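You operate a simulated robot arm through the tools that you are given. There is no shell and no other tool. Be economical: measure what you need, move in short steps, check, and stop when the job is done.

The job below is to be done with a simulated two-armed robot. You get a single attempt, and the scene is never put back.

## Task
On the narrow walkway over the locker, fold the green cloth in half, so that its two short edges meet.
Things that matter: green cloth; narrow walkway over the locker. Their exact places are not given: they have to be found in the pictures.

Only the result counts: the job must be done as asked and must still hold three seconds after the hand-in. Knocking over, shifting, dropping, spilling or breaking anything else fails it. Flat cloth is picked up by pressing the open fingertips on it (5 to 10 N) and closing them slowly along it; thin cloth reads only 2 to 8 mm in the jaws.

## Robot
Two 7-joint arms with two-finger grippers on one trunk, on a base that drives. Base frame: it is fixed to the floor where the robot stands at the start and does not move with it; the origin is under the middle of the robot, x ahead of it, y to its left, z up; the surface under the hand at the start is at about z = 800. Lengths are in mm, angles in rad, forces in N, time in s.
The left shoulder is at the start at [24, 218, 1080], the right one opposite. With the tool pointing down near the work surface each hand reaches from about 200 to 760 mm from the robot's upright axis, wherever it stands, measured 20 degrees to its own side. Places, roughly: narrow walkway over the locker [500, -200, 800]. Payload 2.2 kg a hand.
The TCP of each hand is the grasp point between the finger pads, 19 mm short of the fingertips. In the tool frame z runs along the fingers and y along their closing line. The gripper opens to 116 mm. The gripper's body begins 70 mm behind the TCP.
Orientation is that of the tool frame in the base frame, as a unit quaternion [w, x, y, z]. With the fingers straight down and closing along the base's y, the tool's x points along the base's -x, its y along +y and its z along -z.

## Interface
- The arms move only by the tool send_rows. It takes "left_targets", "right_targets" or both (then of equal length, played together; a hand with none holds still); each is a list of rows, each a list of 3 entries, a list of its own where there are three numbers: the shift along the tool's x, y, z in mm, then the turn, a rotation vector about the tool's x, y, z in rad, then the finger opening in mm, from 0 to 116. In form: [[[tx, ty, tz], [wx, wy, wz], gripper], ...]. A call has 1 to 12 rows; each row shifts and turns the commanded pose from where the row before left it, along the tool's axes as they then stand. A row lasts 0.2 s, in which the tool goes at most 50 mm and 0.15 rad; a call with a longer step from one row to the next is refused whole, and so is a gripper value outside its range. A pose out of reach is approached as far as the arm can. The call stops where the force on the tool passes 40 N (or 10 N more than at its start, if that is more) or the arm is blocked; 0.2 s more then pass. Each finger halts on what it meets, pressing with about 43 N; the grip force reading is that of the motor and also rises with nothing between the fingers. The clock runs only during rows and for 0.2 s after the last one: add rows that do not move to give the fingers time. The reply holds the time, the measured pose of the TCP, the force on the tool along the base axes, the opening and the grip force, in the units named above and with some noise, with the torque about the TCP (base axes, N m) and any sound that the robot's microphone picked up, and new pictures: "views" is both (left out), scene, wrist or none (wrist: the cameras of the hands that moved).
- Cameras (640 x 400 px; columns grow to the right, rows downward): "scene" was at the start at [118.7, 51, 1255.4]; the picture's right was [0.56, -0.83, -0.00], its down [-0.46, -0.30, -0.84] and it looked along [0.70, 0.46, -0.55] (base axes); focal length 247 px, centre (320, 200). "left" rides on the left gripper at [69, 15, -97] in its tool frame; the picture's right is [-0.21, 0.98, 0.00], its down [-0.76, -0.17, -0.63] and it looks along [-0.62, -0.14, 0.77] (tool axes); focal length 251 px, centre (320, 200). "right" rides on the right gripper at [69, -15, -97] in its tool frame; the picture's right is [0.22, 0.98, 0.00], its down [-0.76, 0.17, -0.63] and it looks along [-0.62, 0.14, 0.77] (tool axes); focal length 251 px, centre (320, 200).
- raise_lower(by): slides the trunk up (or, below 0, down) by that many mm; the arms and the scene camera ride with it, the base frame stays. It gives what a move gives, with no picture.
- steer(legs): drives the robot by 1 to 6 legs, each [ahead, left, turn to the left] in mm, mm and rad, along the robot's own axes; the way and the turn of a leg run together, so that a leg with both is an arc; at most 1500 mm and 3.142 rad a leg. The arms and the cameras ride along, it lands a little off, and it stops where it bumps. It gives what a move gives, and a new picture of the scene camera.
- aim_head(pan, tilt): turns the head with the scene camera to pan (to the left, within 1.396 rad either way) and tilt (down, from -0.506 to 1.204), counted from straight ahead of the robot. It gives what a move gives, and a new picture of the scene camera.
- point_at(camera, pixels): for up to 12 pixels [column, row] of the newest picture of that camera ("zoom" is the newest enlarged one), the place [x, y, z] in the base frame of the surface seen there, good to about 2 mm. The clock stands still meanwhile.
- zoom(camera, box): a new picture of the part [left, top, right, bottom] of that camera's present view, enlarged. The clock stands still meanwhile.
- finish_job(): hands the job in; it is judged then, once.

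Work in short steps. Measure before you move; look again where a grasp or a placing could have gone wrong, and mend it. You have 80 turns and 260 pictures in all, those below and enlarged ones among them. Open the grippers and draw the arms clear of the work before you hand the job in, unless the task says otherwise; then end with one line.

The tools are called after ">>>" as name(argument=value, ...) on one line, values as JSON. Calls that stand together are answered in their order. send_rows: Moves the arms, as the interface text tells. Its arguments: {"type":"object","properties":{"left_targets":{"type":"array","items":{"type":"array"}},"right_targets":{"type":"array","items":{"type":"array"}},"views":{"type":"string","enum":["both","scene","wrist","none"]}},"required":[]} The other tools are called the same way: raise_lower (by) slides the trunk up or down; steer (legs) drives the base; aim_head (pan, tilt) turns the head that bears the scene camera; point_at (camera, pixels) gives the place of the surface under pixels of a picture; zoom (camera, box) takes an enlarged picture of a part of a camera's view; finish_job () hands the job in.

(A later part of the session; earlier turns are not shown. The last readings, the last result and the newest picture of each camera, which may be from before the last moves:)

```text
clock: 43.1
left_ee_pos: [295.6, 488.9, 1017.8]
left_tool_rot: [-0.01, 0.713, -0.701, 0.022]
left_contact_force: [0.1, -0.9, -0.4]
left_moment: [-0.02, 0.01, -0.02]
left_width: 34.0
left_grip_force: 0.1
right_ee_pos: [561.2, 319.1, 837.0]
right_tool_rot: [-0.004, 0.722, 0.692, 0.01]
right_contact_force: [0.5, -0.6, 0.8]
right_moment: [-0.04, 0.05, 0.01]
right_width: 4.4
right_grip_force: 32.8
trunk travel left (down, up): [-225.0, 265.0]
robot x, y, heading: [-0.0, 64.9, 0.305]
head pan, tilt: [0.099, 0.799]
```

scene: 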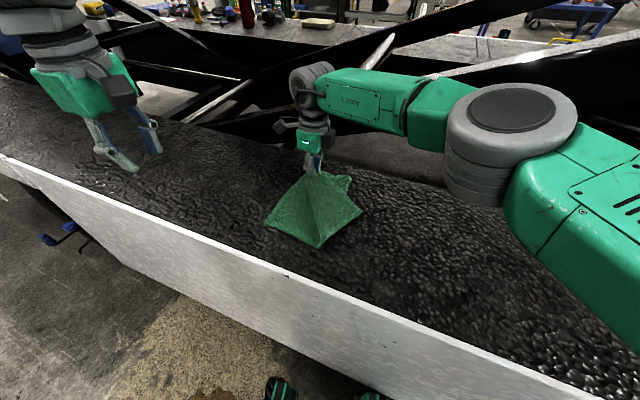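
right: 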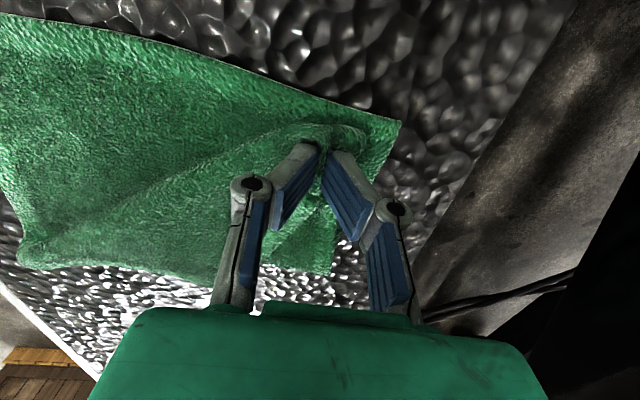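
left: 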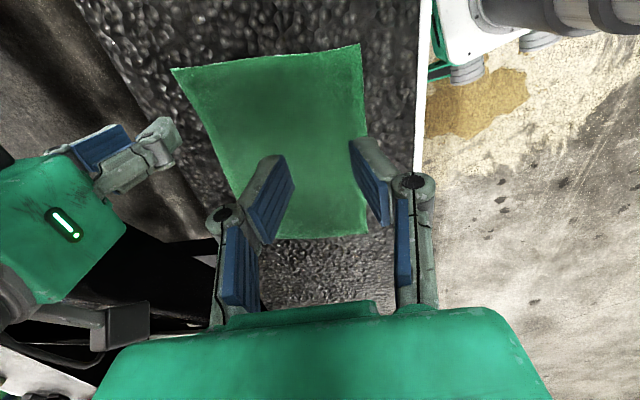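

The far corner is over the far-left corner, at about (400,120) in the wrist view. I lower until light contact and open the fingers.

>>> send_rows(right_targets=[[[2, 0, 4], [0, 0, 0], 0], [[0, 0, 3], [0, 0, 0], 0], [[0, 0, 2], [0, 0, 0], 0], [[0, 0, 0], [0, 0, 0], 6], [[0, 0, 0], [0, 0, 0], 12], [[0, 0, 0], [0, 0, 0], 20], [[0, 0, 0], [0, 0, 0], 28], [[0, 0, 0], [0, 0, 0], 28]], views="wrist")

```text
clock: 44.9
left_ee_pos: [294.2, 488.6, 1017.1]
left_tool_rot: [-0.009, 0.714, -0.7, 0.022]
left_contact_force: [0.3, -0.2, 0.0]
left_moment: [0.0, -0.02, -0.01]
left_width: 34.2
left_grip_force: 0.0
right_ee_pos: [561.3, 321.0, 827.7]
right_tool_rot: [-0.004, 0.722, 0.692, 0.009]
right_contact_force: [1.5, 0.0, 4.5]
right_moment: [0.01, 0.02, -0.03]
right_width: 27.8
right_grip_force: 0.1
trunk travel left (down, up): [-225.0, 265.0]
robot x, y, heading: [-6.9, 68.8, 0.301]
head pan, tilt: [0.099, 0.799]
```

right: 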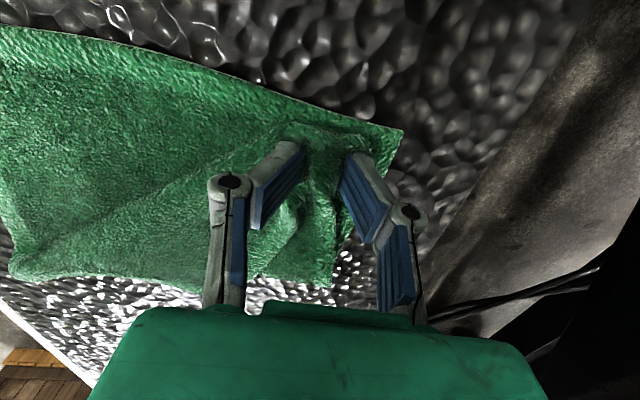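

The ridge is released and the corner lies in place. I lift the right hand straight up, draw it back to the right, and look at the cloth.

>>> send_rows(right_targets=[[[0, 0, -10], [0, 0, 0], 34], [[0, 0, -30], [0, 0, 0], 34], [[0, 0, -40], [0, 0, 0], 34], [[0, 0, -40], [0, 0, 0], 34], [[-45, 0, 0], [0, 0, 0], 34], [[-45, 0, 0], [0, 0, 0], 34], [[-45, 0, 0], [0, 0, 0], 34], [[-45, 0, 0], [0, 0, 0], 34], [[-45, 0, 0], [0, 0, 0], 34], [[-45, 0, 0], [0, 0, 0], 34]], views="scene")

>>> zoom(camera="scene", box=[220, 130, 420, 290])

```text
clock: 47.1
left_ee_pos: [294.4, 484.2, 1019.5]
left_tool_rot: [-0.011, 0.713, -0.7, 0.02]
left_contact_force: [-0.1, 0.5, 0.2]
left_moment: [0.07, 0.01, -0.01]
left_width: 34.0
left_grip_force: 0.1
right_ee_pos: [548.0, 42.3, 940.7]
right_tool_rot: [-0.007, 0.722, 0.692, 0.01]
right_contact_force: [-0.4, 0.7, 0.9]
right_moment: [-0.02, -0.02, -0.01]
right_width: 34.0
right_grip_force: 0.0
trunk travel left (down, up): [-225.0, 265.0]
robot x, y, heading: [-4.9, 63.6, 0.302]
head pan, tilt: [0.099, 0.799]
```

scene: 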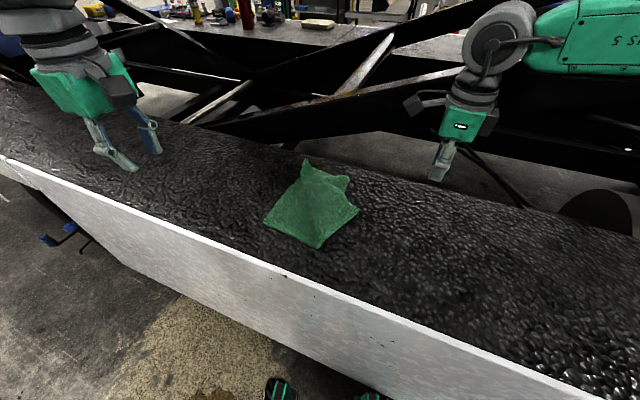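

```text
2.50 times, centred on (320, 210) of scene
```

zoom: 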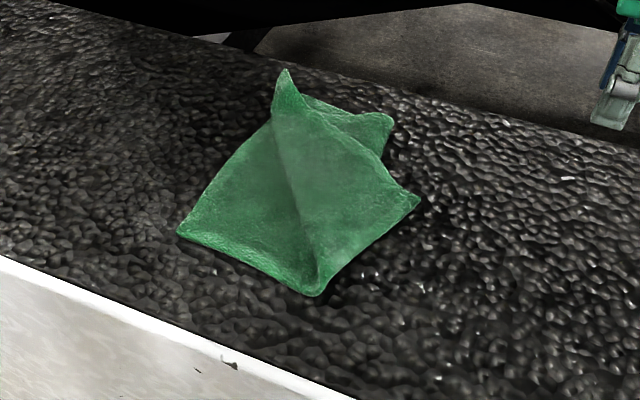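

I measure the points seen in the enlarged view to tell which vertex is the moved near-right corner.

>>> point_at(camera="zoom", pixels=[[287, 75], [388, 118], [418, 200], [315, 290], [180, 232], [295, 190], [350, 180], [320, 250], [302, 272], [328, 262], [385, 150], [240, 240]])

>>> zoom(camera="scene", box=[255, 150, 365, 255])

```text
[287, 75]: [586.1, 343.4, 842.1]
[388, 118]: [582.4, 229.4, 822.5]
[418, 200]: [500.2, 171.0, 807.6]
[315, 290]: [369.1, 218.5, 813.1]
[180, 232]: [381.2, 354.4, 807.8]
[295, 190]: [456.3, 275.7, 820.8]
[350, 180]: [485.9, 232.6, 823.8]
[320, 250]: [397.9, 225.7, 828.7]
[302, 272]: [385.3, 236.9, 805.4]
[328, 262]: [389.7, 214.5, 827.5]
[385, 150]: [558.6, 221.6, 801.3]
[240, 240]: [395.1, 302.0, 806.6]
```

```text
3.81 times, centred on (310, 202) of scene
```

zoom: 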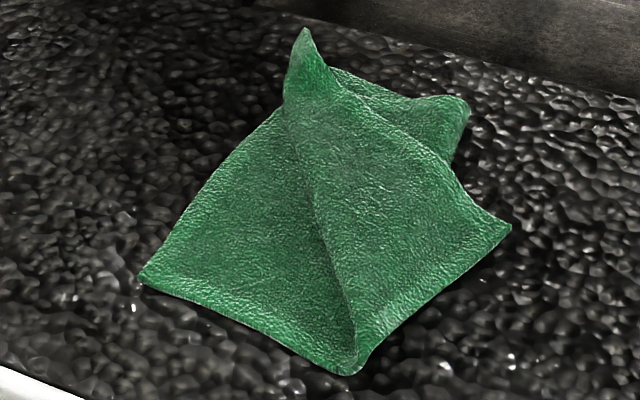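

The near-right corner now lies at (500,171) and is still to go to the near-left corner at (381,354). The right hand reaches both, so I use it again. It goes above (491,194) and turns 0.38 rad so the pads straddle the corner's diagonal.

>>> send_rows(right_targets=[[[37.4, -15.8, 0], [0, 0, 0], 24], [[37.4, -15.8, 0], [0, 0, 0], 24], [[37.4, -15.8, 0], [0, 0, 0], 24], [[37.4, -15.8, 0], [0, 0, 0], 24], [[0, 0, 0], [0, 0, -0.127], 24], [[0, 0, 0], [0, 0, -0.127], 24], [[0, 0, 30], [0, 0, -0.127], 24], [[0, 0, 30], [0, 0, 0], 24], [[0, 0, 20], [0, 0, 0], 24], [[0, 0, 0], [0, 0, 0], 24]], views="both")

```text
clock: 49.3
left_ee_pos: [292.7, 488.8, 1018.1]
left_tool_rot: [-0.009, 0.713, -0.701, 0.022]
left_contact_force: [-0.1, -0.4, 0.1]
left_moment: [0.0, 0.01, 0.01]
left_width: 33.7
left_grip_force: 0.0
right_ee_pos: [492.5, 202.2, 867.0]
right_tool_rot: [-0.002, 0.577, 0.817, 0.01]
right_contact_force: [-0.3, -0.5, 0.3]
right_moment: [-0.02, 0.0, -0.03]
right_width: 24.2
right_grip_force: 0.1
trunk travel left (down, up): [-225.0, 265.0]
robot x, y, heading: [-3.5, 67.0, 0.303]
head pan, tilt: [0.099, 0.799]
```

scene: 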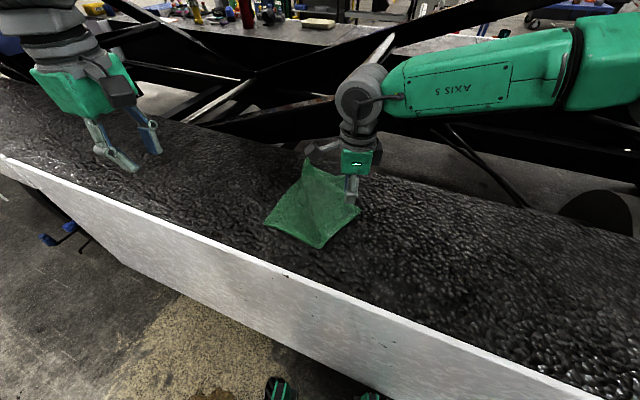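
right: 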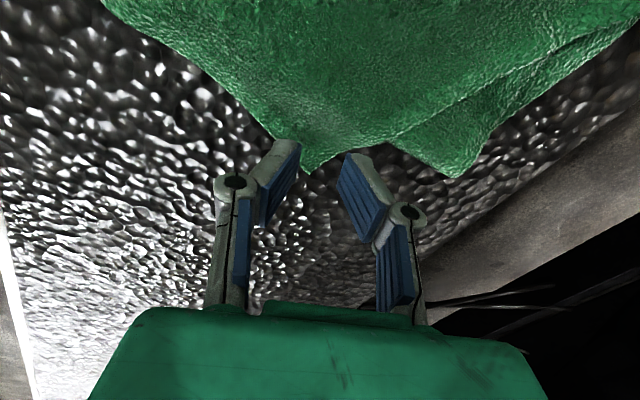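

The corner is at about (310,172) in the wrist view, between the fingers. I measure it to set the right depth.

>>> point_at(camera="right", pixels=[[311, 169], [312, 150], [330, 130], [300, 110], [240, 105], [390, 145]])

```text
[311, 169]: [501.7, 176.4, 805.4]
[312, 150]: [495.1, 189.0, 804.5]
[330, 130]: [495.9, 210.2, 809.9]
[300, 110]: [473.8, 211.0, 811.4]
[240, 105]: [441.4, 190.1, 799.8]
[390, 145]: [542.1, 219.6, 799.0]
```

The corner is centred between the pads with 28 mm depth. I lower with the last few millimetres in small steps.

>>> send_rows(right_targets=[[[-2, 0, 20], [0, 0, 0], 24], [[0, 0, 14], [0, 0, 0], 24], [[0, 0, 3], [0, 0, 0], 24], [[0, 0, 2], [0, 0, 0], 24], [[0, 0, 2], [0, 0, 0], 24], [[0, 0, 0], [0, 0, 0], 24]], views="none")

```text
clock: 50.7
left_ee_pos: [294.2, 488.0, 1017.9]
left_tool_rot: [-0.009, 0.712, -0.701, 0.023]
left_contact_force: [0.3, 0.6, -0.2]
left_moment: [0.0, -0.02, -0.03]
left_width: 33.9
left_grip_force: 0.1
right_ee_pos: [492.8, 201.3, 824.5]
right_tool_rot: [-0.003, 0.577, 0.817, 0.011]
right_contact_force: [-0.3, -0.4, 0.9]
right_moment: [0.05, 0.02, 0.0]
right_width: 23.9
right_grip_force: 0.0
trunk travel left (down, up): [-225.0, 265.0]
robot x, y, heading: [-4.4, 66.9, 0.301]
head pan, tilt: [0.099, 0.799]
```

Only 0.9 N so far, so I press down a little more.

>>> send_rows(right_targets=[[[0, 0, 1.5], [0, 0, 0], 24], [[0, 0, 1.5], [0, 0, 0], 24], [[0, 0, 0], [0, 0, 0], 24]], views="wrist")

```text
clock: 51.5
left_ee_pos: [293.5, 488.6, 1017.3]
left_tool_rot: [-0.009, 0.714, -0.7, 0.023]
left_contact_force: [0.4, 0.0, -0.5]
left_moment: [-0.03, 0.0, -0.01]
left_width: 33.8
left_grip_force: 0.0
right_ee_pos: [493.9, 201.0, 821.2]
right_tool_rot: [-0.003, 0.577, 0.817, 0.01]
right_contact_force: [-0.8, -0.5, 8.5]
right_moment: [0.0, 0.04, -0.02]
right_width: 22.3
right_grip_force: 6.3
trunk travel left (down, up): [-225.0, 265.0]
robot x, y, heading: [-4.3, 61.7, 0.303]
head pan, tilt: [0.099, 0.799]
```

right: 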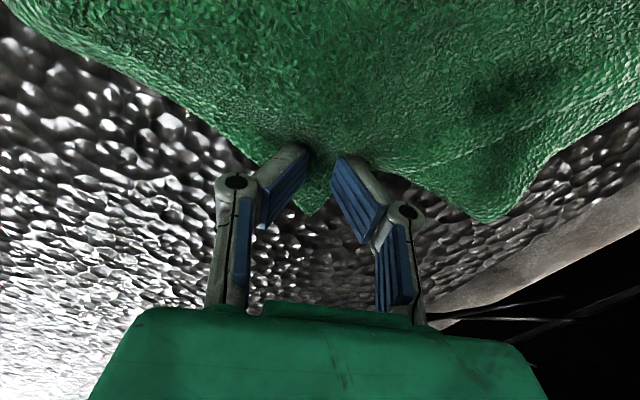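

8.5 N and the pads are on the cloth beside the corner. I close slowly.

>>> send_rows(right_targets=[[[0, 0, 0], [0, 0, 0], 20], [[0, 0, 0], [0, 0, 0], 17], [[0, 0, 0], [0, 0, 0], 14], [[0, 0, 0], [0, 0, 0], 11], [[0, 0, 0], [0, 0, 0], 8], [[0, 0, 0], [0, 0, 0], 5], [[0, 0, 0], [0, 0, 0], 2], [[0, 0, 0], [0, 0, 0], 0], [[0, 0, 0], [0, 0, 0], 0]], views="wrist")

```text
clock: 53.5
left_ee_pos: [293.8, 488.8, 1016.5]
left_tool_rot: [-0.008, 0.713, -0.7, 0.023]
left_contact_force: [0.4, 0.6, -0.4]
left_moment: [0.02, 0.02, 0.02]
left_width: 34.2
left_grip_force: 0.0
right_ee_pos: [493.4, 201.8, 821.0]
right_tool_rot: [-0.002, 0.578, 0.816, 0.011]
right_contact_force: [0.0, 0.0, 6.7]
right_moment: [-0.02, -0.03, 0.05]
right_width: 0.1
right_grip_force: 28.8
trunk travel left (down, up): [-225.0, 265.0]
robot x, y, heading: [-2.8, 64.2, 0.3]
head pan, tilt: [0.099, 0.799]
```

right: 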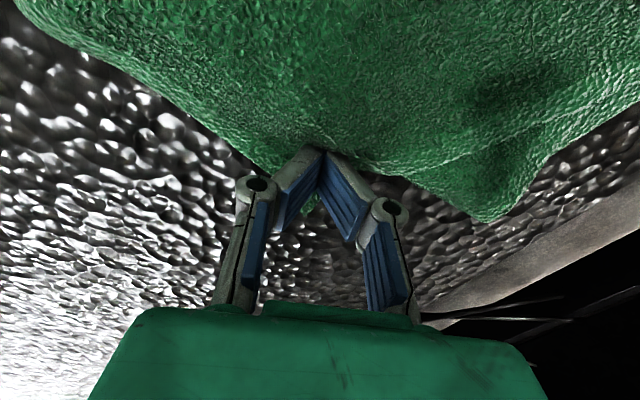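

The jaws closed to 0.1 mm, so nothing is held. I lift, open wider to 36 mm, move 5 mm further in, and press again.

>>> send_rows(right_targets=[[[0, 0, -12], [0, 0, 0], 0], [[5, 0, 0], [0, 0, 0], 36], [[0, 0, 0], [0, 0, 0], 36], [[0, 0, 6], [0, 0, 0], 36], [[0, 0, 3], [0, 0, 0], 36], [[0, 0, 2], [0, 0, 0], 36], [[0, 0, 1.5], [0, 0, 0], 36], [[0, 0, 0], [0, 0, 0], 36]], views="wrist")

```text
clock: 55.3
left_ee_pos: [292.8, 488.7, 1017.1]
left_tool_rot: [-0.009, 0.713, -0.701, 0.022]
left_contact_force: [0.5, -0.4, -0.3]
left_moment: [-0.03, 0.0, -0.02]
left_width: 33.9
left_grip_force: 0.0
right_ee_pos: [491.4, 205.0, 819.9]
right_tool_rot: [-0.003, 0.576, 0.817, 0.01]
right_contact_force: [-0.9, -0.6, 9.7]
right_moment: [0.01, 0.05, -0.05]
right_width: 34.9
right_grip_force: 5.3
trunk travel left (down, up): [-225.0, 265.0]
robot x, y, heading: [-2.7, 63.3, 0.298]
head pan, tilt: [0.099, 0.799]
```

right: 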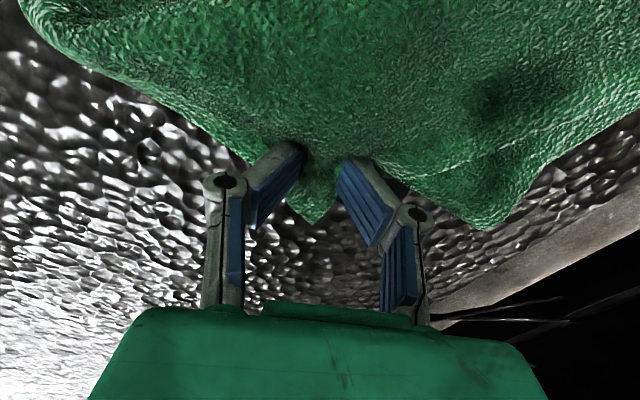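

9.7 N with both pads on the cloth. I close more slowly.

>>> send_rows(right_targets=[[[0, 0, 0], [0, 0, 0], 33], [[0, 0, 0], [0, 0, 0], 30], [[0, 0, 0], [0, 0, 0], 27], [[0, 0, 0], [0, 0, 0], 24], [[0, 0, 0], [0, 0, 0], 20], [[0, 0, 0], [0, 0, 0], 16], [[0, 0, 0], [0, 0, 0], 12], [[0, 0, 0], [0, 0, 0], 8], [[0, 0, 0], [0, 0, 0], 4], [[0, 0, 0], [0, 0, 0], 0], [[0, 0, 0], [0, 0, 0], 0]], views="wrist")

```text
clock: 57.7
left_ee_pos: [292.6, 488.9, 1018.4]
left_tool_rot: [-0.009, 0.714, -0.7, 0.022]
left_contact_force: [0.3, -0.1, -0.1]
left_moment: [0.0, 0.0, -0.01]
left_width: 34.2
left_grip_force: 0.0
right_ee_pos: [489.9, 206.2, 822.4]
right_tool_rot: [-0.002, 0.577, 0.816, 0.012]
right_contact_force: [0.4, -0.4, 18.3]
right_moment: [-0.03, 0.07, 0.05]
right_width: 5.2
right_grip_force: 33.7
trunk travel left (down, up): [-225.0, 265.0]
robot x, y, heading: [-4.9, 61.7, 0.301]
head pan, tilt: [0.099, 0.799]
```

right: 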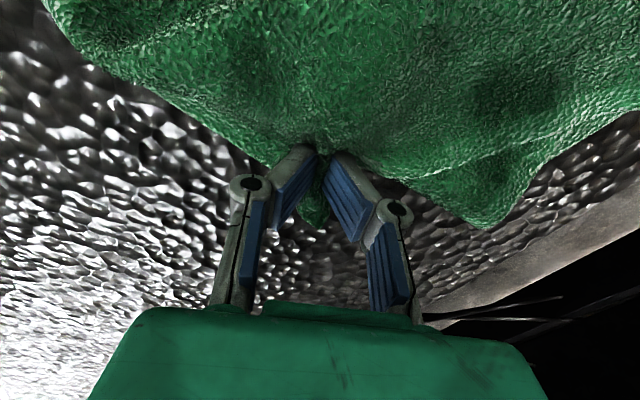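

The jaws read 5.2 mm and hold the corner, with about 17 mm of tip beyond the pads. I carry it in an arc to slightly past the near-left corner, ending about 17 mm above the cloth.

>>> send_rows(right_targets=[[[4, -1.1, -20], [0, 0, 0], 0], [[6, -1.7, -18], [0, 0, 0], 0], [[10, -2.8, -16], [0, 0, 0], 0], [[15, -4.2, -12], [0, 0, 0], 0], [[20, -5.7, -8], [0, 0, 0], 0], [[22, -6.2, -3], [0, 0, 0], 0], [[22, -6.2, 0], [0, 0, 0], 0], [[20, -5.7, 6], [0, 0, 0], 0], [[17, -4.8, 12], [0, 0, 0], 0], [[14, -4, 18], [0, 0, 0], 0], [[11.6, -3.3, 18], [0, 0, 0], 0]], views="both")

>>> zoom(camera="scene", box=[240, 140, 380, 260])

```text
clock: 60.1
left_ee_pos: [292.6, 489.6, 1017.2]
left_tool_rot: [-0.009, 0.714, -0.7, 0.022]
left_contact_force: [-0.5, -0.4, -1.1]
left_moment: [0.0, -0.02, -0.04]
left_width: 34.2
left_grip_force: 0.1
right_ee_pos: [394.1, 344.3, 847.5]
right_tool_rot: [-0.003, 0.577, 0.817, 0.01]
right_contact_force: [0.0, -0.5, -0.3]
right_moment: [0.0, 0.04, -0.04]
right_width: 5.4
right_grip_force: 34.1
trunk travel left (down, up): [-225.0, 265.0]
robot x, y, heading: [-4.7, 64.9, 0.303]
head pan, tilt: [0.099, 0.799]
```

scene: 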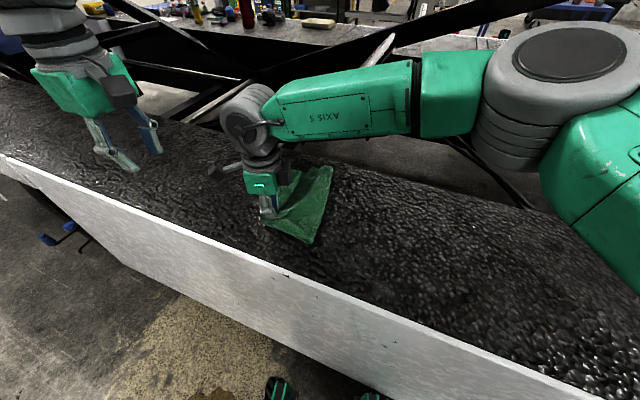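
right: 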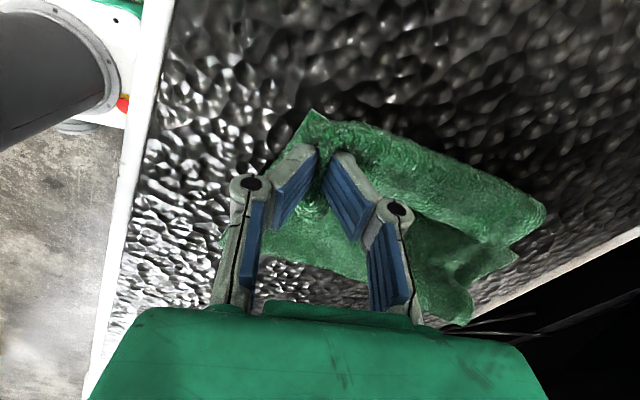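

```text
3.33 times, centred on (310, 200) of scene
```

zoom: 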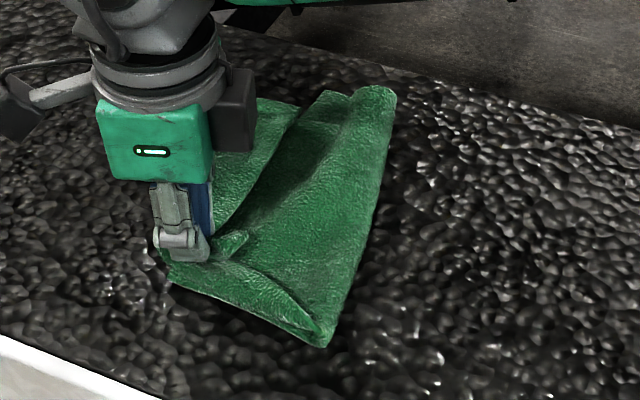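

The corner is near its target, with the tip sticking back on the right side of the pads as expected. I lower, back off slightly, release and lift to look.

>>> send_rows(right_targets=[[[0, 0, 10], [0, 0, 0], 0], [[0, 0, 5], [0, 0, 0], 0], [[0, 0, 3], [0, 0, 0], 0], [[0, 0, 0], [0, 0, 0], 6], [[0, 0, 0], [0, 0, 0], 14], [[0, 0, 0], [0, 0, 0], 22], [[0, 0, 0], [0, 0, 0], 30], [[0, 0, -15], [0, 0, 0], 30], [[0, 0, -35], [0, 0, 0], 30], [[0, 0, -40], [0, 0, 0], 30]], views="both")

```text
clock: 62.3
left_ee_pos: [293.0, 489.3, 1016.9]
left_tool_rot: [-0.009, 0.713, -0.701, 0.022]
left_contact_force: [0.1, 0.7, -0.8]
left_moment: [0.01, 0.02, 0.01]
left_width: 33.9
left_grip_force: 0.0
right_ee_pos: [394.1, 340.1, 918.3]
right_tool_rot: [-0.003, 0.577, 0.816, 0.011]
right_contact_force: [-0.3, -0.9, 0.0]
right_moment: [-0.01, -0.02, 0.02]
right_width: 30.2
right_grip_force: 0.1
trunk travel left (down, up): [-225.0, 265.0]
robot x, y, heading: [-8.7, 59.6, 0.305]
head pan, tilt: [0.099, 0.799]
```

scene: 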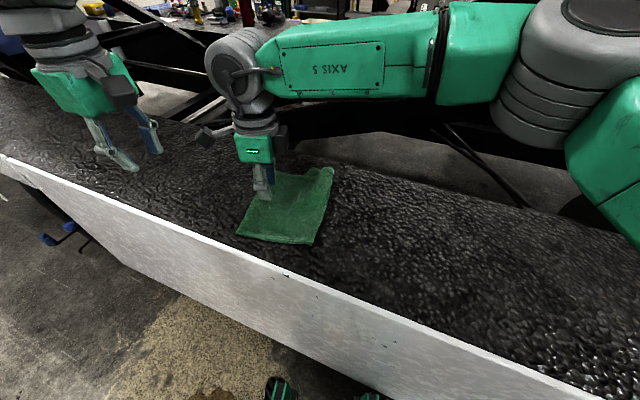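
right: 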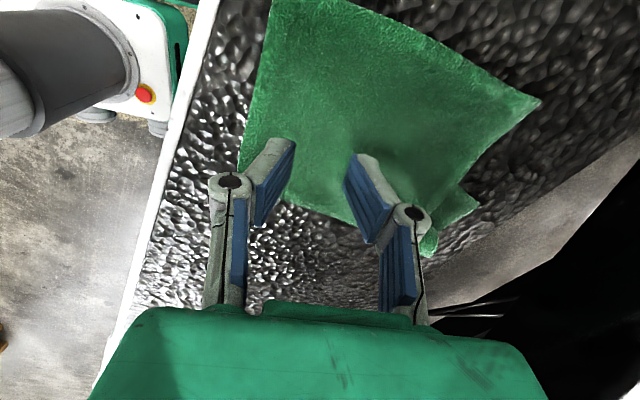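

The flap fell open outward and now seems to extend past the near-left corner. I draw the right hand back and measure the cloth.

>>> send_rows(right_targets=[[[-30, 20, -20], [0, 0, 0], 30], [[-40, 20, 0], [0, 0, 0], 30], [[-40, 20, 0], [0, 0, 0], 30], [[-40, 20, 0], [0, 0, 0], 30], [[-40, 20, 0], [0, 0, 0], 30], [[-40, 20, 0], [0, 0, 0], 30], [[-40, 20, 0], [0, 0, 0], 30]], views="scene")

>>> zoom(camera="scene", box=[220, 145, 360, 255])

```text
clock: 63.9
left_ee_pos: [294.6, 486.9, 1017.9]
left_tool_rot: [-0.008, 0.713, -0.7, 0.021]
left_contact_force: [0.2, -0.6, -0.1]
left_moment: [0.02, -0.01, 0.02]
left_width: 34.1
left_grip_force: 0.0
right_ee_pos: [616.3, 132.0, 935.7]
right_tool_rot: [-0.004, 0.577, 0.817, 0.01]
right_contact_force: [0.0, -0.5, 1.1]
right_moment: [-0.02, 0.0, 0.0]
right_width: 30.2
right_grip_force: 0.1
trunk travel left (down, up): [-225.0, 265.0]
robot x, y, heading: [-3.0, 64.8, 0.299]
head pan, tilt: [0.099, 0.799]
```

scene: 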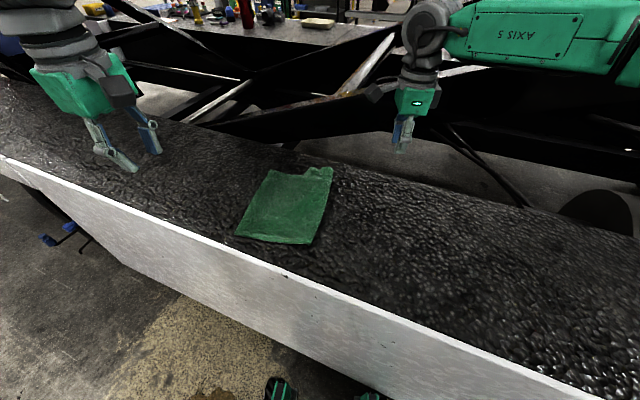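

```text
3.64 times, centred on (290, 200) of scene
```

zoom: 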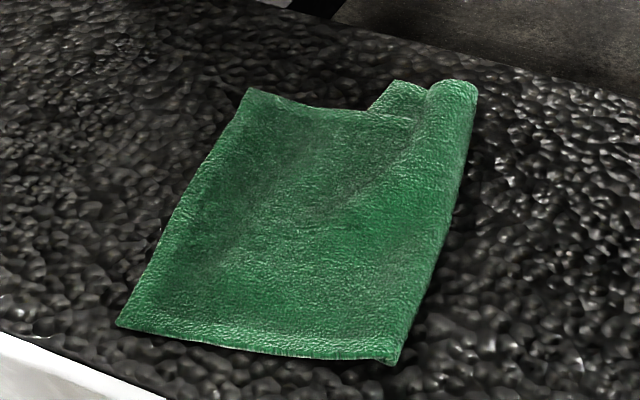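

The cloth now looks folded, with a bump at the far end of the fold at (450,90) in the enlarged view. I measure the edges to see how well the layers match.

>>> point_at(camera="zoom", pixels=[[250, 92], [120, 323], [395, 355], [465, 95], [395, 88], [372, 112], [412, 118], [185, 205], [435, 230], [250, 340], [320, 108], [440, 140]])

>>> zoom(camera="scene", box=[240, 155, 300, 205])

>>> zoom(camera="scene", box=[230, 205, 330, 255])

```text
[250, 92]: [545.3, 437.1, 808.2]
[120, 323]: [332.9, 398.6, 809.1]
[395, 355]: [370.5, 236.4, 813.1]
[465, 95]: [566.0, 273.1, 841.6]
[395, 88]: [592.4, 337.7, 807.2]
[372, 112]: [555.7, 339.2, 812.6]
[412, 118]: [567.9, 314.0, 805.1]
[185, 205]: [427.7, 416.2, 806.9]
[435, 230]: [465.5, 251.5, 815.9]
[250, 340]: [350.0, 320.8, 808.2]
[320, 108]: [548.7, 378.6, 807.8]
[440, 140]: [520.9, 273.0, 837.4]
```

```text
8.00 times, centred on (270, 180) of scene
```

zoom: 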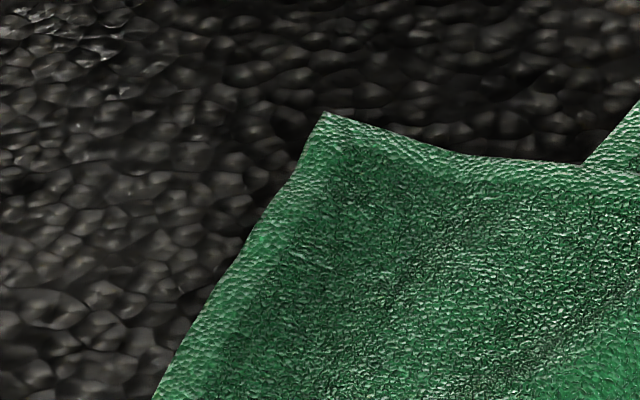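

```text
6.40 times, centred on (280, 230) of scene
```

zoom: 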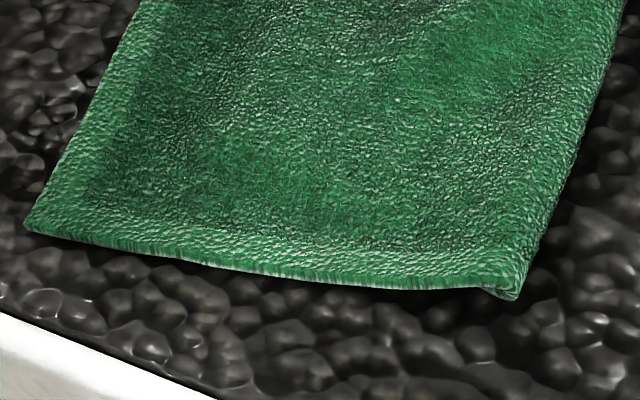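

When I released the last corner, the top layer flopped too far left: its corners are at (545,437) and (333,399), while the lower layer's are at about (592,338) and (381,354). The left hand reaches these corners well, so it will pick the far one first, over (519,421).

>>> send_rows(left_targets=[[[14, -45, 0], [0, 0, 0], 30], [[14, -45, 0], [0, 0, 0], 30], [[14, -45, 0], [0, 0, 0], 30], [[14, -45, 0], [0, 0, 0], 30], [[14, -45, 0], [0, 0, 0], 30], [[0, 0, 40], [0, 0, -0.09], 30], [[0, 0, 40], [0, 0, -0.09], 30], [[0, 0, 40], [0, 0, 0], 30], [[0, 0, 30], [0, 0, 0], 30], [[0, 0, 0], [0, 0, 0], 30]], views="both")

```text
clock: 66.1
left_ee_pos: [527.2, 418.5, 880.0]
left_tool_rot: [-0.007, 0.773, -0.634, 0.022]
left_contact_force: [-0.2, 0.8, 0.7]
left_moment: [-0.02, -0.02, 0.0]
left_width: 29.9
left_grip_force: 0.1
right_ee_pos: [616.4, 131.9, 935.8]
right_tool_rot: [-0.003, 0.577, 0.817, 0.01]
right_contact_force: [0.8, -0.6, 0.3]
right_moment: [0.0, 0.02, 0.02]
right_width: 30.1
right_grip_force: 0.1
trunk travel left (down, up): [-225.0, 265.0]
robot x, y, heading: [-4.8, 64.8, 0.304]
head pan, tilt: [0.099, 0.799]
```

scene: 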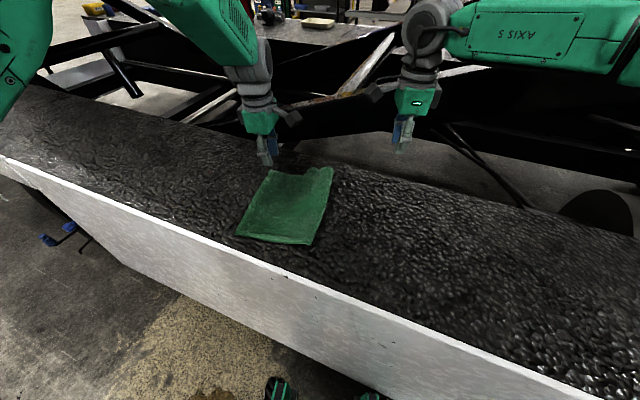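
left: 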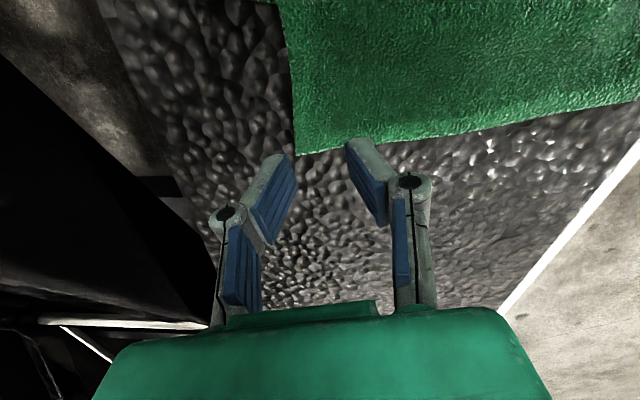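

The far top corner is at (297,155) in the left view. I measure it and its edge.

>>> point_at(camera="left", pixels=[[298, 153], [400, 138], [500, 122], [293, 100], [330, 135]])

```text
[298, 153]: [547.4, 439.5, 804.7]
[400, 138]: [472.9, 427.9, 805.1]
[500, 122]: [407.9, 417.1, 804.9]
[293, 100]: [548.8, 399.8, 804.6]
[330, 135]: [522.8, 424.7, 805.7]
```

I align to (522,424) and lower until contact.

>>> send_rows(left_targets=[[[-7.8, 6, 15], [0, 0, 0], 30], [[0, 0, 20], [0, 0, 0], 30], [[0, 0, 14], [0, 0, 0], 30], [[0, 0, 3], [0, 0, 0], 30], [[0, 0, 2], [0, 0, 0], 30], [[0, 0, 2], [0, 0, 0], 30], [[0, 0, 0], [0, 0, 0], 30]], views="wrist")

```text
clock: 67.7
left_ee_pos: [522.7, 424.6, 823.6]
left_tool_rot: [-0.008, 0.773, -0.634, 0.022]
left_contact_force: [-1.0, -0.1, 6.2]
left_moment: [-0.03, 0.16, -0.01]
left_width: 30.8
left_grip_force: 0.2
right_ee_pos: [615.1, 131.4, 935.4]
right_tool_rot: [-0.003, 0.577, 0.816, 0.011]
right_contact_force: [-0.4, 0.1, -1.0]
right_moment: [0.0, 0.01, 0.01]
right_width: 30.1
right_grip_force: 0.0
trunk travel left (down, up): [-225.0, 265.0]
robot x, y, heading: [0.8, 64.8, 0.301]
head pan, tilt: [0.099, 0.799]
```

left: 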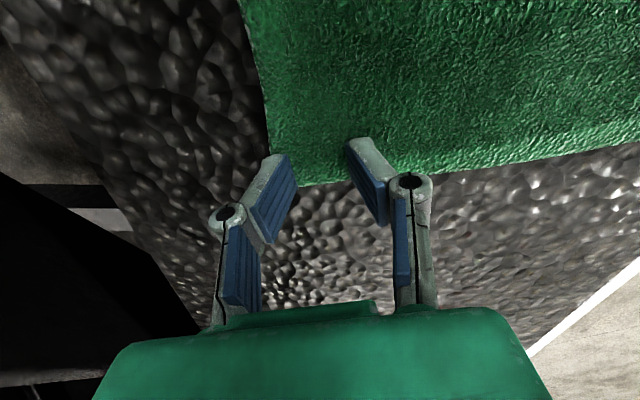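

The force sits mostly on one finger because the tool is tilted by about 0.04 rad. I level it, press slightly more, then close slowly.

>>> send_rows(left_targets=[[[0, 0, 0], [-0.04, 0, 0], 30], [[0, 0, 1], [0, 0, 0], 30], [[0, 0, 0], [0, 0, 0], 30]], views="none")

>>> send_rows(left_targets=[[[0, 0, 0], [0, 0, 0], 27], [[0, 0, 0], [0, 0, 0], 24], [[0, 0, 0], [0, 0, 0], 21], [[0, 0, 0], [0, 0, 0], 18], [[0, 0, 0], [0, 0, 0], 15], [[0, 0, 0], [0, 0, 0], 12], [[0, 0, 0], [0, 0, 0], 9], [[0, 0, 0], [0, 0, 0], 6], [[0, 0, 0], [0, 0, 0], 3], [[0, 0, 0], [0, 0, 0], 0], [[0, 0, 0], [0, 0, 0], 0]], views="wrist")

```text
clock: 68.5
left_ee_pos: [523.0, 424.7, 822.8]
left_tool_rot: [0.009, 0.774, -0.634, 0.01]
left_contact_force: [0.5, 1.5, 8.6]
left_moment: [0.06, -0.03, 0.02]
left_width: 28.2
left_grip_force: 0.2
right_ee_pos: [615.8, 131.7, 936.1]
right_tool_rot: [-0.003, 0.577, 0.817, 0.011]
right_contact_force: [0.0, -0.1, 0.0]
right_moment: [-0.01, 0.0, -0.02]
right_width: 29.9
right_grip_force: 0.0
trunk travel left (down, up): [-225.0, 265.0]
robot x, y, heading: [-2.1, 63.6, 0.3]
head pan, tilt: [0.099, 0.799]
```

```text
clock: 70.9
left_ee_pos: [521.5, 425.1, 822.1]
left_tool_rot: [0.008, 0.773, -0.634, 0.009]
left_contact_force: [-0.3, 0.2, 7.8]
left_moment: [0.04, 0.02, 0.01]
left_width: 4.7
left_grip_force: 33.2
right_ee_pos: [614.7, 132.1, 935.9]
right_tool_rot: [-0.003, 0.577, 0.817, 0.011]
right_contact_force: [0.1, 0.5, 0.2]
right_moment: [0.02, 0.01, -0.02]
right_width: 30.0
right_grip_force: 0.1
trunk travel left (down, up): [-225.0, 265.0]
robot x, y, heading: [-5.2, 66.3, 0.303]
head pan, tilt: [0.099, 0.799]
```

left: 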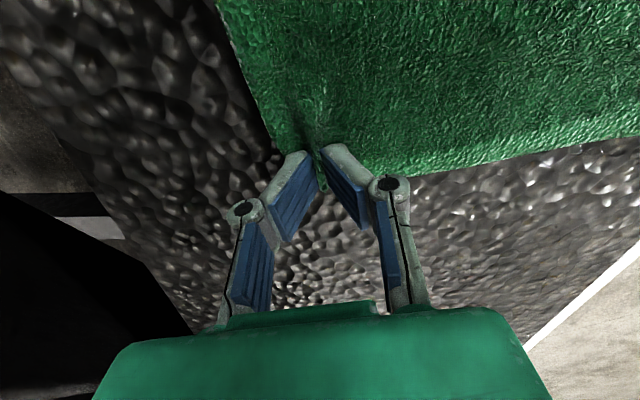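

Held at 4.7 mm. I lift about 30 mm and carry the corner back to (561,326) so it lies over the lower layer's far-left corner, turning the hand square on the way.

>>> send_rows(left_targets=[[[0, 0, -15], [0, 0, 0], 0], [[5, -1, -15], [0, 0, 0], 0], [[14, -2.5, 0], [0, 0, 0], 0], [[14, -2.5, 0], [0, 0, 0], 0], [[14, -2.5, 0], [0, 0, 0], 0], [[14, -2.5, 0], [0, 0, 0], 0], [[14, -2.5, 0], [0, 0, 0], 0], [[14, -2.5, 0], [0, 0, 0], 0], [[14, -2.5, 0], [0, 0, 0], 0], [[0, 0, 0], [0, 0, 0.12], 0], [[0, 0, 5], [0, 0, 0.12], 0], [[0, 0, 0], [0, 0, 0], 0]], views="both")

>>> zoom(camera="scene", box=[220, 135, 380, 255])

```text
clock: 73.5
left_ee_pos: [562.5, 326.8, 849.7]
left_tool_rot: [-0.006, -0.691, 0.723, -0.01]
left_contact_force: [0.2, -0.2, -0.1]
left_moment: [-0.03, -0.02, 0.07]
left_width: 4.9
left_grip_force: 33.5
right_ee_pos: [615.3, 132.0, 936.0]
right_tool_rot: [-0.003, 0.577, 0.816, 0.011]
right_contact_force: [-0.3, -0.5, -0.7]
right_moment: [0.0, 0.02, 0.03]
right_width: 29.8
right_grip_force: 0.0
trunk travel left (down, up): [-225.0, 265.0]
robot x, y, heading: [-1.5, 63.2, 0.308]
head pan, tilt: [0.099, 0.799]
```

scene: 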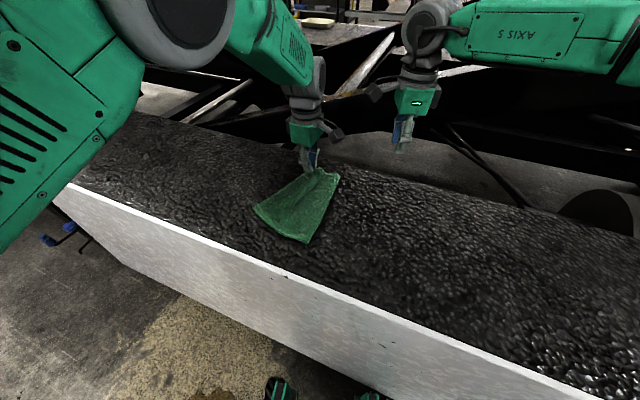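
left: 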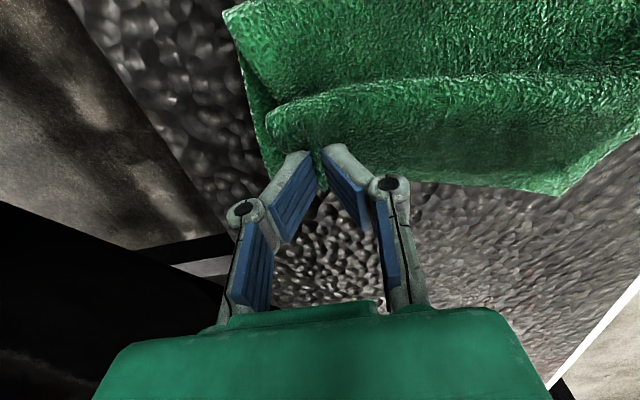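

```text
3.33 times, centred on (300, 195) of scene
```

zoom: 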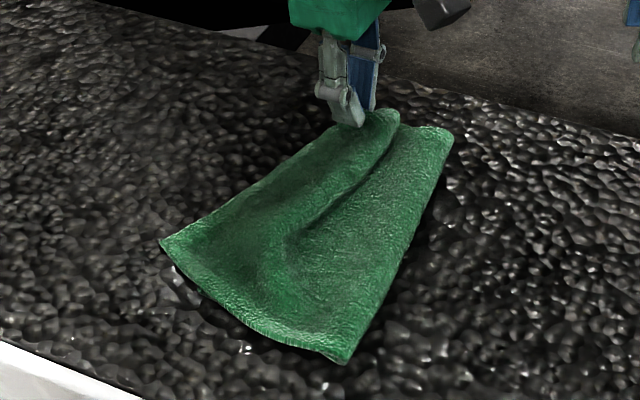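

The corner is back over the far-left area. Before setting it down I check the lower layer's far corner, seen near (268,168) in the left view.

>>> point_at(camera="left", pixels=[[269, 168], [252, 100], [232, 20], [290, 120], [558, 190], [450, 182], [262, 140]])

>>> zoom(camera="left", box=[200, 0, 420, 200])

```text
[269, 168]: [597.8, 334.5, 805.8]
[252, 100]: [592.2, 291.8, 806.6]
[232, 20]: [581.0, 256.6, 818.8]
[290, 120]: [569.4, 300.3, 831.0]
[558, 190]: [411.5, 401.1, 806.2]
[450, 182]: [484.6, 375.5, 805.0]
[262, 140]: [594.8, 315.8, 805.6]
```

```text
2.00 times, centred on (310, 100) of left
```

zoom: 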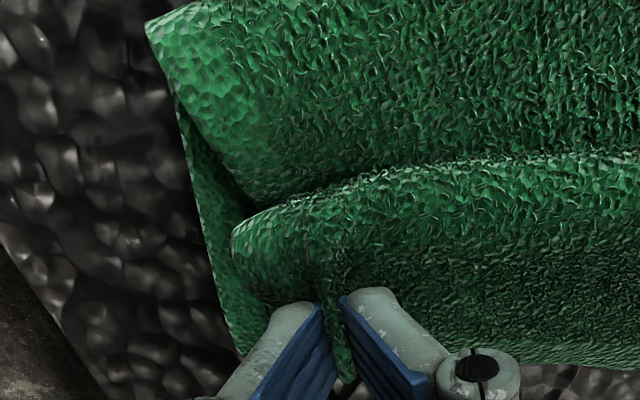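

The lower corner is at (598,335), so I shift 5 mm outward, lower to contact and release.

>>> send_rows(left_targets=[[[0, -5, 10], [0, 0, 0], 0], [[0, 0, 7], [0, 0, 0], 0], [[0, 0, 4], [0, 0, 0], 0], [[0, 0, 2], [0, 0, 0], 0], [[0, 0, 0], [0, 0, 0], 4], [[0, 0, 0], [0, 0, 0], 8], [[0, 0, 0], [0, 0, 0], 14], [[0, 0, 0], [0, 0, 0], 22], [[0, 0, 0], [0, 0, 0], 30], [[0, 0, -10], [0, 0, 0], 30], [[0, 0, -30], [0, 0, 0], 30]], views="wrist")

>>> zoom(camera="scene", box=[220, 135, 380, 255])

```text
clock: 75.9
left_ee_pos: [563.9, 327.9, 868.5]
left_tool_rot: [-0.007, -0.692, 0.722, -0.01]
left_contact_force: [0.1, -0.1, -0.4]
left_moment: [0.01, -0.05, 0.01]
left_width: 29.8
left_grip_force: 0.0
right_ee_pos: [614.4, 132.1, 937.1]
right_tool_rot: [-0.002, 0.578, 0.816, 0.011]
right_contact_force: [-0.1, 0.6, 0.5]
right_moment: [-0.01, 0.02, 0.02]
right_width: 29.9
right_grip_force: 0.1
trunk travel left (down, up): [-225.0, 265.0]
robot x, y, heading: [-2.1, 69.0, 0.3]
head pan, tilt: [0.099, 0.799]
```

left: 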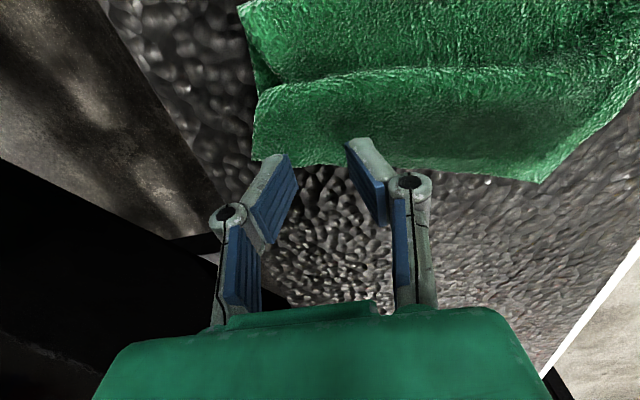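

```text
3.33 times, centred on (300, 195) of scene
```

zoom: 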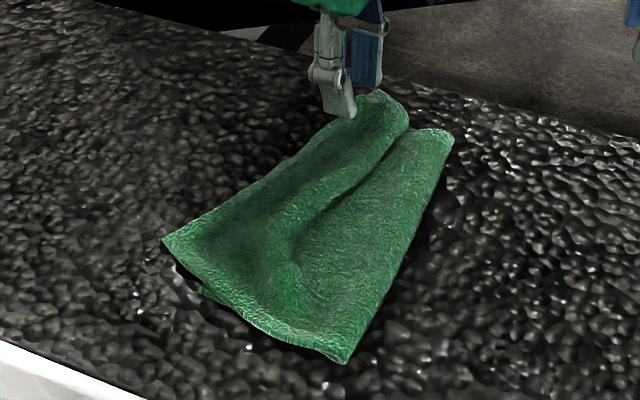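

The far corner now lies on the far-left one, and the lower layer's near corner peeks out at about (204,293). I measure the remaining offset of the near top corner.

>>> point_at(camera="zoom", pixels=[[167, 242], [204, 292], [344, 358], [445, 135], [270, 335], [330, 215], [360, 170], [400, 240]])

>>> point_at(camera="left", pixels=[[256, 158], [541, 180], [450, 172], [330, 160]])

```text
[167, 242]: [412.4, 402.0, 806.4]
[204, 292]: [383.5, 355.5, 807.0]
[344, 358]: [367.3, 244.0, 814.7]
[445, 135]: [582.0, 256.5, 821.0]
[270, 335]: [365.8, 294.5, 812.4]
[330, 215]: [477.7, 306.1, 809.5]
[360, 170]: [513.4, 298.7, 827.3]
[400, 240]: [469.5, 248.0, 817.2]
```

```text
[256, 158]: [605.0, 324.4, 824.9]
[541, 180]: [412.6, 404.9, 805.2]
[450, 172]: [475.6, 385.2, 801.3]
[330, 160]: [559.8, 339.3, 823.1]
```

The near top corner at (412,403) must move by about (−29,−47) to the lower corner at (383,355). I bring the left hand over (433,382), turned to line up with that edge.

>>> send_rows(left_targets=[[[0, 0, -20], [0, 0, 0], 30], [[-12, 33.3, 0], [0, 0, 0], 30], [[-12, 33.3, 0], [0, 0, 0], 30], [[-12, 33.3, 0], [0, 0, 0], 30], [[-12, 33.3, 0], [0, 0, 0], 30], [[0, 0, 0], [0, 0, 0.113], 30], [[0, 0, 0], [0, 0, 0.113], 30], [[0, 0, 20], [0, 0, 0.113], 30], [[0, 0, 15], [0, 0, 0], 30], [[0, 0, 0], [0, 0, 0], 30]], views="wrist")

```text
clock: 78.1
left_ee_pos: [435.3, 382.1, 848.1]
left_tool_rot: [-0.006, -0.56, 0.828, -0.011]
left_contact_force: [0.1, 1.0, 0.2]
left_moment: [-0.02, -0.01, -0.04]
left_width: 29.9
left_grip_force: 0.1
right_ee_pos: [614.7, 133.0, 935.9]
right_tool_rot: [-0.004, 0.577, 0.817, 0.011]
right_contact_force: [-0.1, 0.6, -0.4]
right_moment: [0.0, 0.0, 0.0]
right_width: 29.9
right_grip_force: 0.1
trunk travel left (down, up): [-225.0, 265.0]
robot x, y, heading: [-3.6, 66.5, 0.307]
head pan, tilt: [0.099, 0.799]
```

left: 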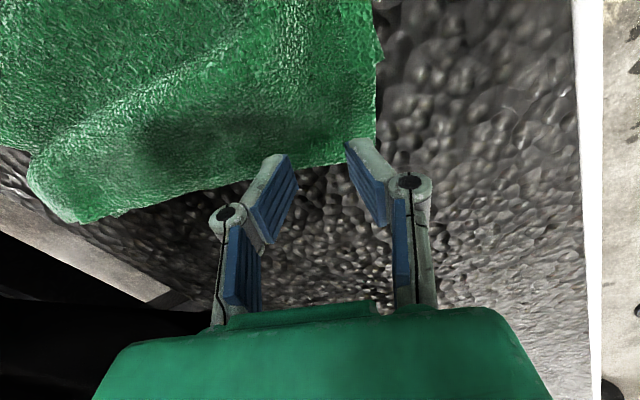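

The corner lies between the fingers, at about (373,140). I lower to contact.

>>> send_rows(left_targets=[[[0, 0, 14], [0, 0, 0], 30], [[0, 0, 5], [0, 0, 0], 30], [[0, 0, 3], [0, 0, 0], 30], [[0, 0, 2], [0, 0, 0], 30], [[0, 0, 1], [0, 0, 0], 30], [[0, 0, 0], [0, 0, 0], 30]], views="none")

```text
clock: 79.5
left_ee_pos: [434.9, 381.9, 824.2]
left_tool_rot: [-0.005, -0.56, 0.829, -0.011]
left_contact_force: [-0.5, 1.6, 1.6]
left_moment: [-0.01, 0.01, -0.03]
left_width: 30.3
left_grip_force: 0.1
right_ee_pos: [615.9, 132.1, 936.2]
right_tool_rot: [-0.004, 0.577, 0.817, 0.011]
right_contact_force: [-0.6, 0.1, 0.1]
right_moment: [-0.02, -0.01, 0.0]
right_width: 30.0
right_grip_force: 0.0
trunk travel left (down, up): [-225.0, 265.0]
robot x, y, heading: [-0.9, 66.5, 0.3]
head pan, tilt: [0.099, 0.799]
```

Just touching, so I press another 2.5 mm and then close slowly.

>>> send_rows(left_targets=[[[0, 0, 1.5], [0, 0, 0], 32], [[0, 0, 1], [0, 0, 0], 32], [[0, 0, 0], [0, 0, 0], 30], [[0, 0, 0], [0, 0, 0], 27], [[0, 0, 0], [0, 0, 0], 23], [[0, 0, 0], [0, 0, 0], 19], [[0, 0, 0], [0, 0, 0], 15], [[0, 0, 0], [0, 0, 0], 11], [[0, 0, 0], [0, 0, 0], 7], [[0, 0, 0], [0, 0, 0], 3], [[0, 0, 0], [0, 0, 0], 0], [[0, 0, 0], [0, 0, 0], 0]], views="wrist")

```text
clock: 82.1
left_ee_pos: [435.6, 380.2, 823.2]
left_tool_rot: [-0.005, -0.56, 0.829, -0.01]
left_contact_force: [0.1, 0.1, 6.3]
left_moment: [0.02, -0.01, -0.01]
left_width: 4.8
left_grip_force: 33.2
right_ee_pos: [614.9, 130.7, 934.9]
right_tool_rot: [-0.002, 0.577, 0.816, 0.01]
right_contact_force: [-0.2, 1.0, 0.0]
right_moment: [-0.02, 0.0, 0.02]
right_width: 29.9
right_grip_force: 0.1
trunk travel left (down, up): [-225.0, 265.0]
robot x, y, heading: [-5.1, 68.9, 0.299]
head pan, tilt: [0.099, 0.799]
```

left: 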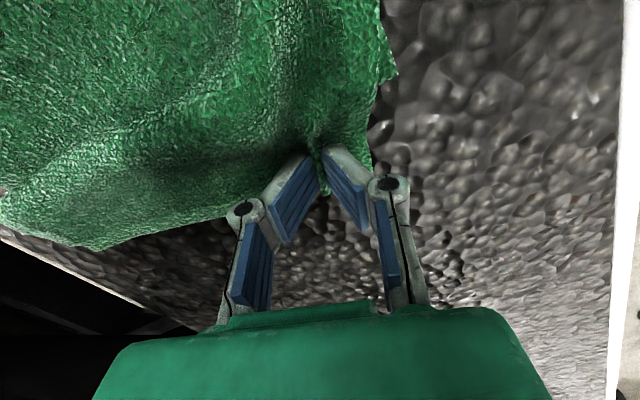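

Held at 4.8 mm, with the lower corner visible at (395,70). I lift about 20 mm and carry this corner to (406,340), turning the hand square.

>>> send_rows(left_targets=[[[0, 0, -12], [0, 0, 0], 0], [[8, 2, -10], [0, 0, 0], 0], [[10, 2.6, 0], [0, 0, 0], 0], [[10, 2.6, 0], [0, 0, 0], 0], [[10, 2.6, 0], [0, 0, 0], 0], [[10, 2.6, 0], [0, 0, 0], 0], [[0, 0, 0], [0, 0, -0.15], 0], [[0, 0, 0], [0, 0, -0.15], 0], [[0, 0, 10], [0, 0, 0], 0], [[0, 0, 0], [0, 0, 0], 0]], views="both")

>>> zoom(camera="scene", box=[220, 135, 380, 255])

```text
clock: 84.3
left_ee_pos: [409.3, 346.2, 842.7]
left_tool_rot: [-0.01, -0.687, 0.727, -0.025]
left_contact_force: [-0.3, 0.9, -0.3]
left_moment: [0.0, -0.04, 0.0]
left_width: 4.5
left_grip_force: 33.5
right_ee_pos: [614.2, 132.3, 936.1]
right_tool_rot: [-0.002, 0.578, 0.816, 0.011]
right_contact_force: [-0.4, 0.5, 1.1]
right_moment: [-0.01, 0.01, 0.0]
right_width: 30.0
right_grip_force: 0.1
trunk travel left (down, up): [-225.0, 265.0]
robot x, y, heading: [-0.9, 64.5, 0.305]
head pan, tilt: [0.099, 0.799]
```

scene: 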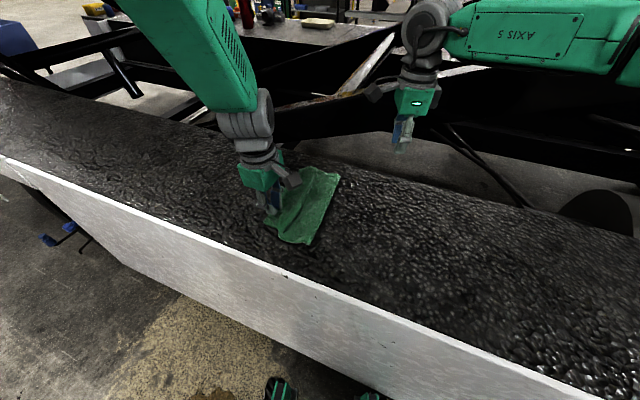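
left: 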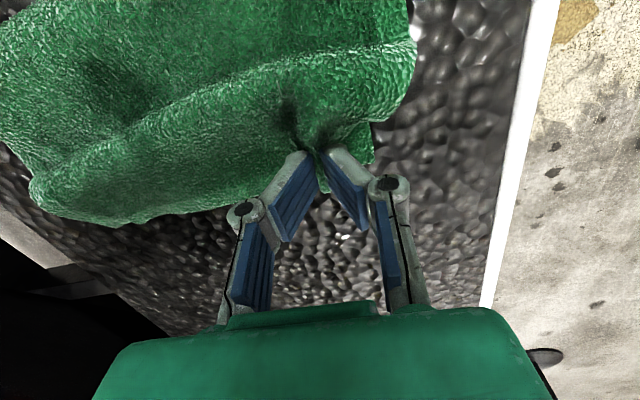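

```text
3.33 times, centred on (300, 195) of scene
```

zoom: 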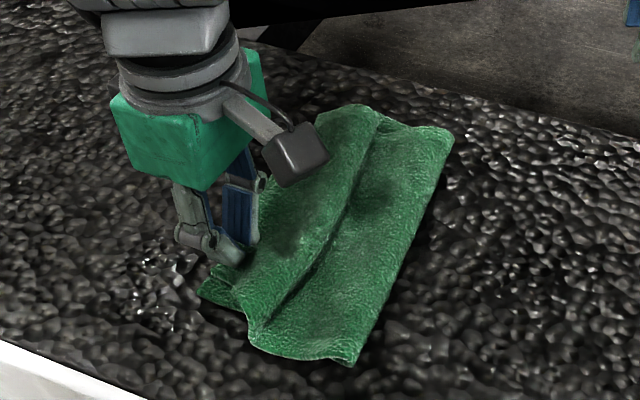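

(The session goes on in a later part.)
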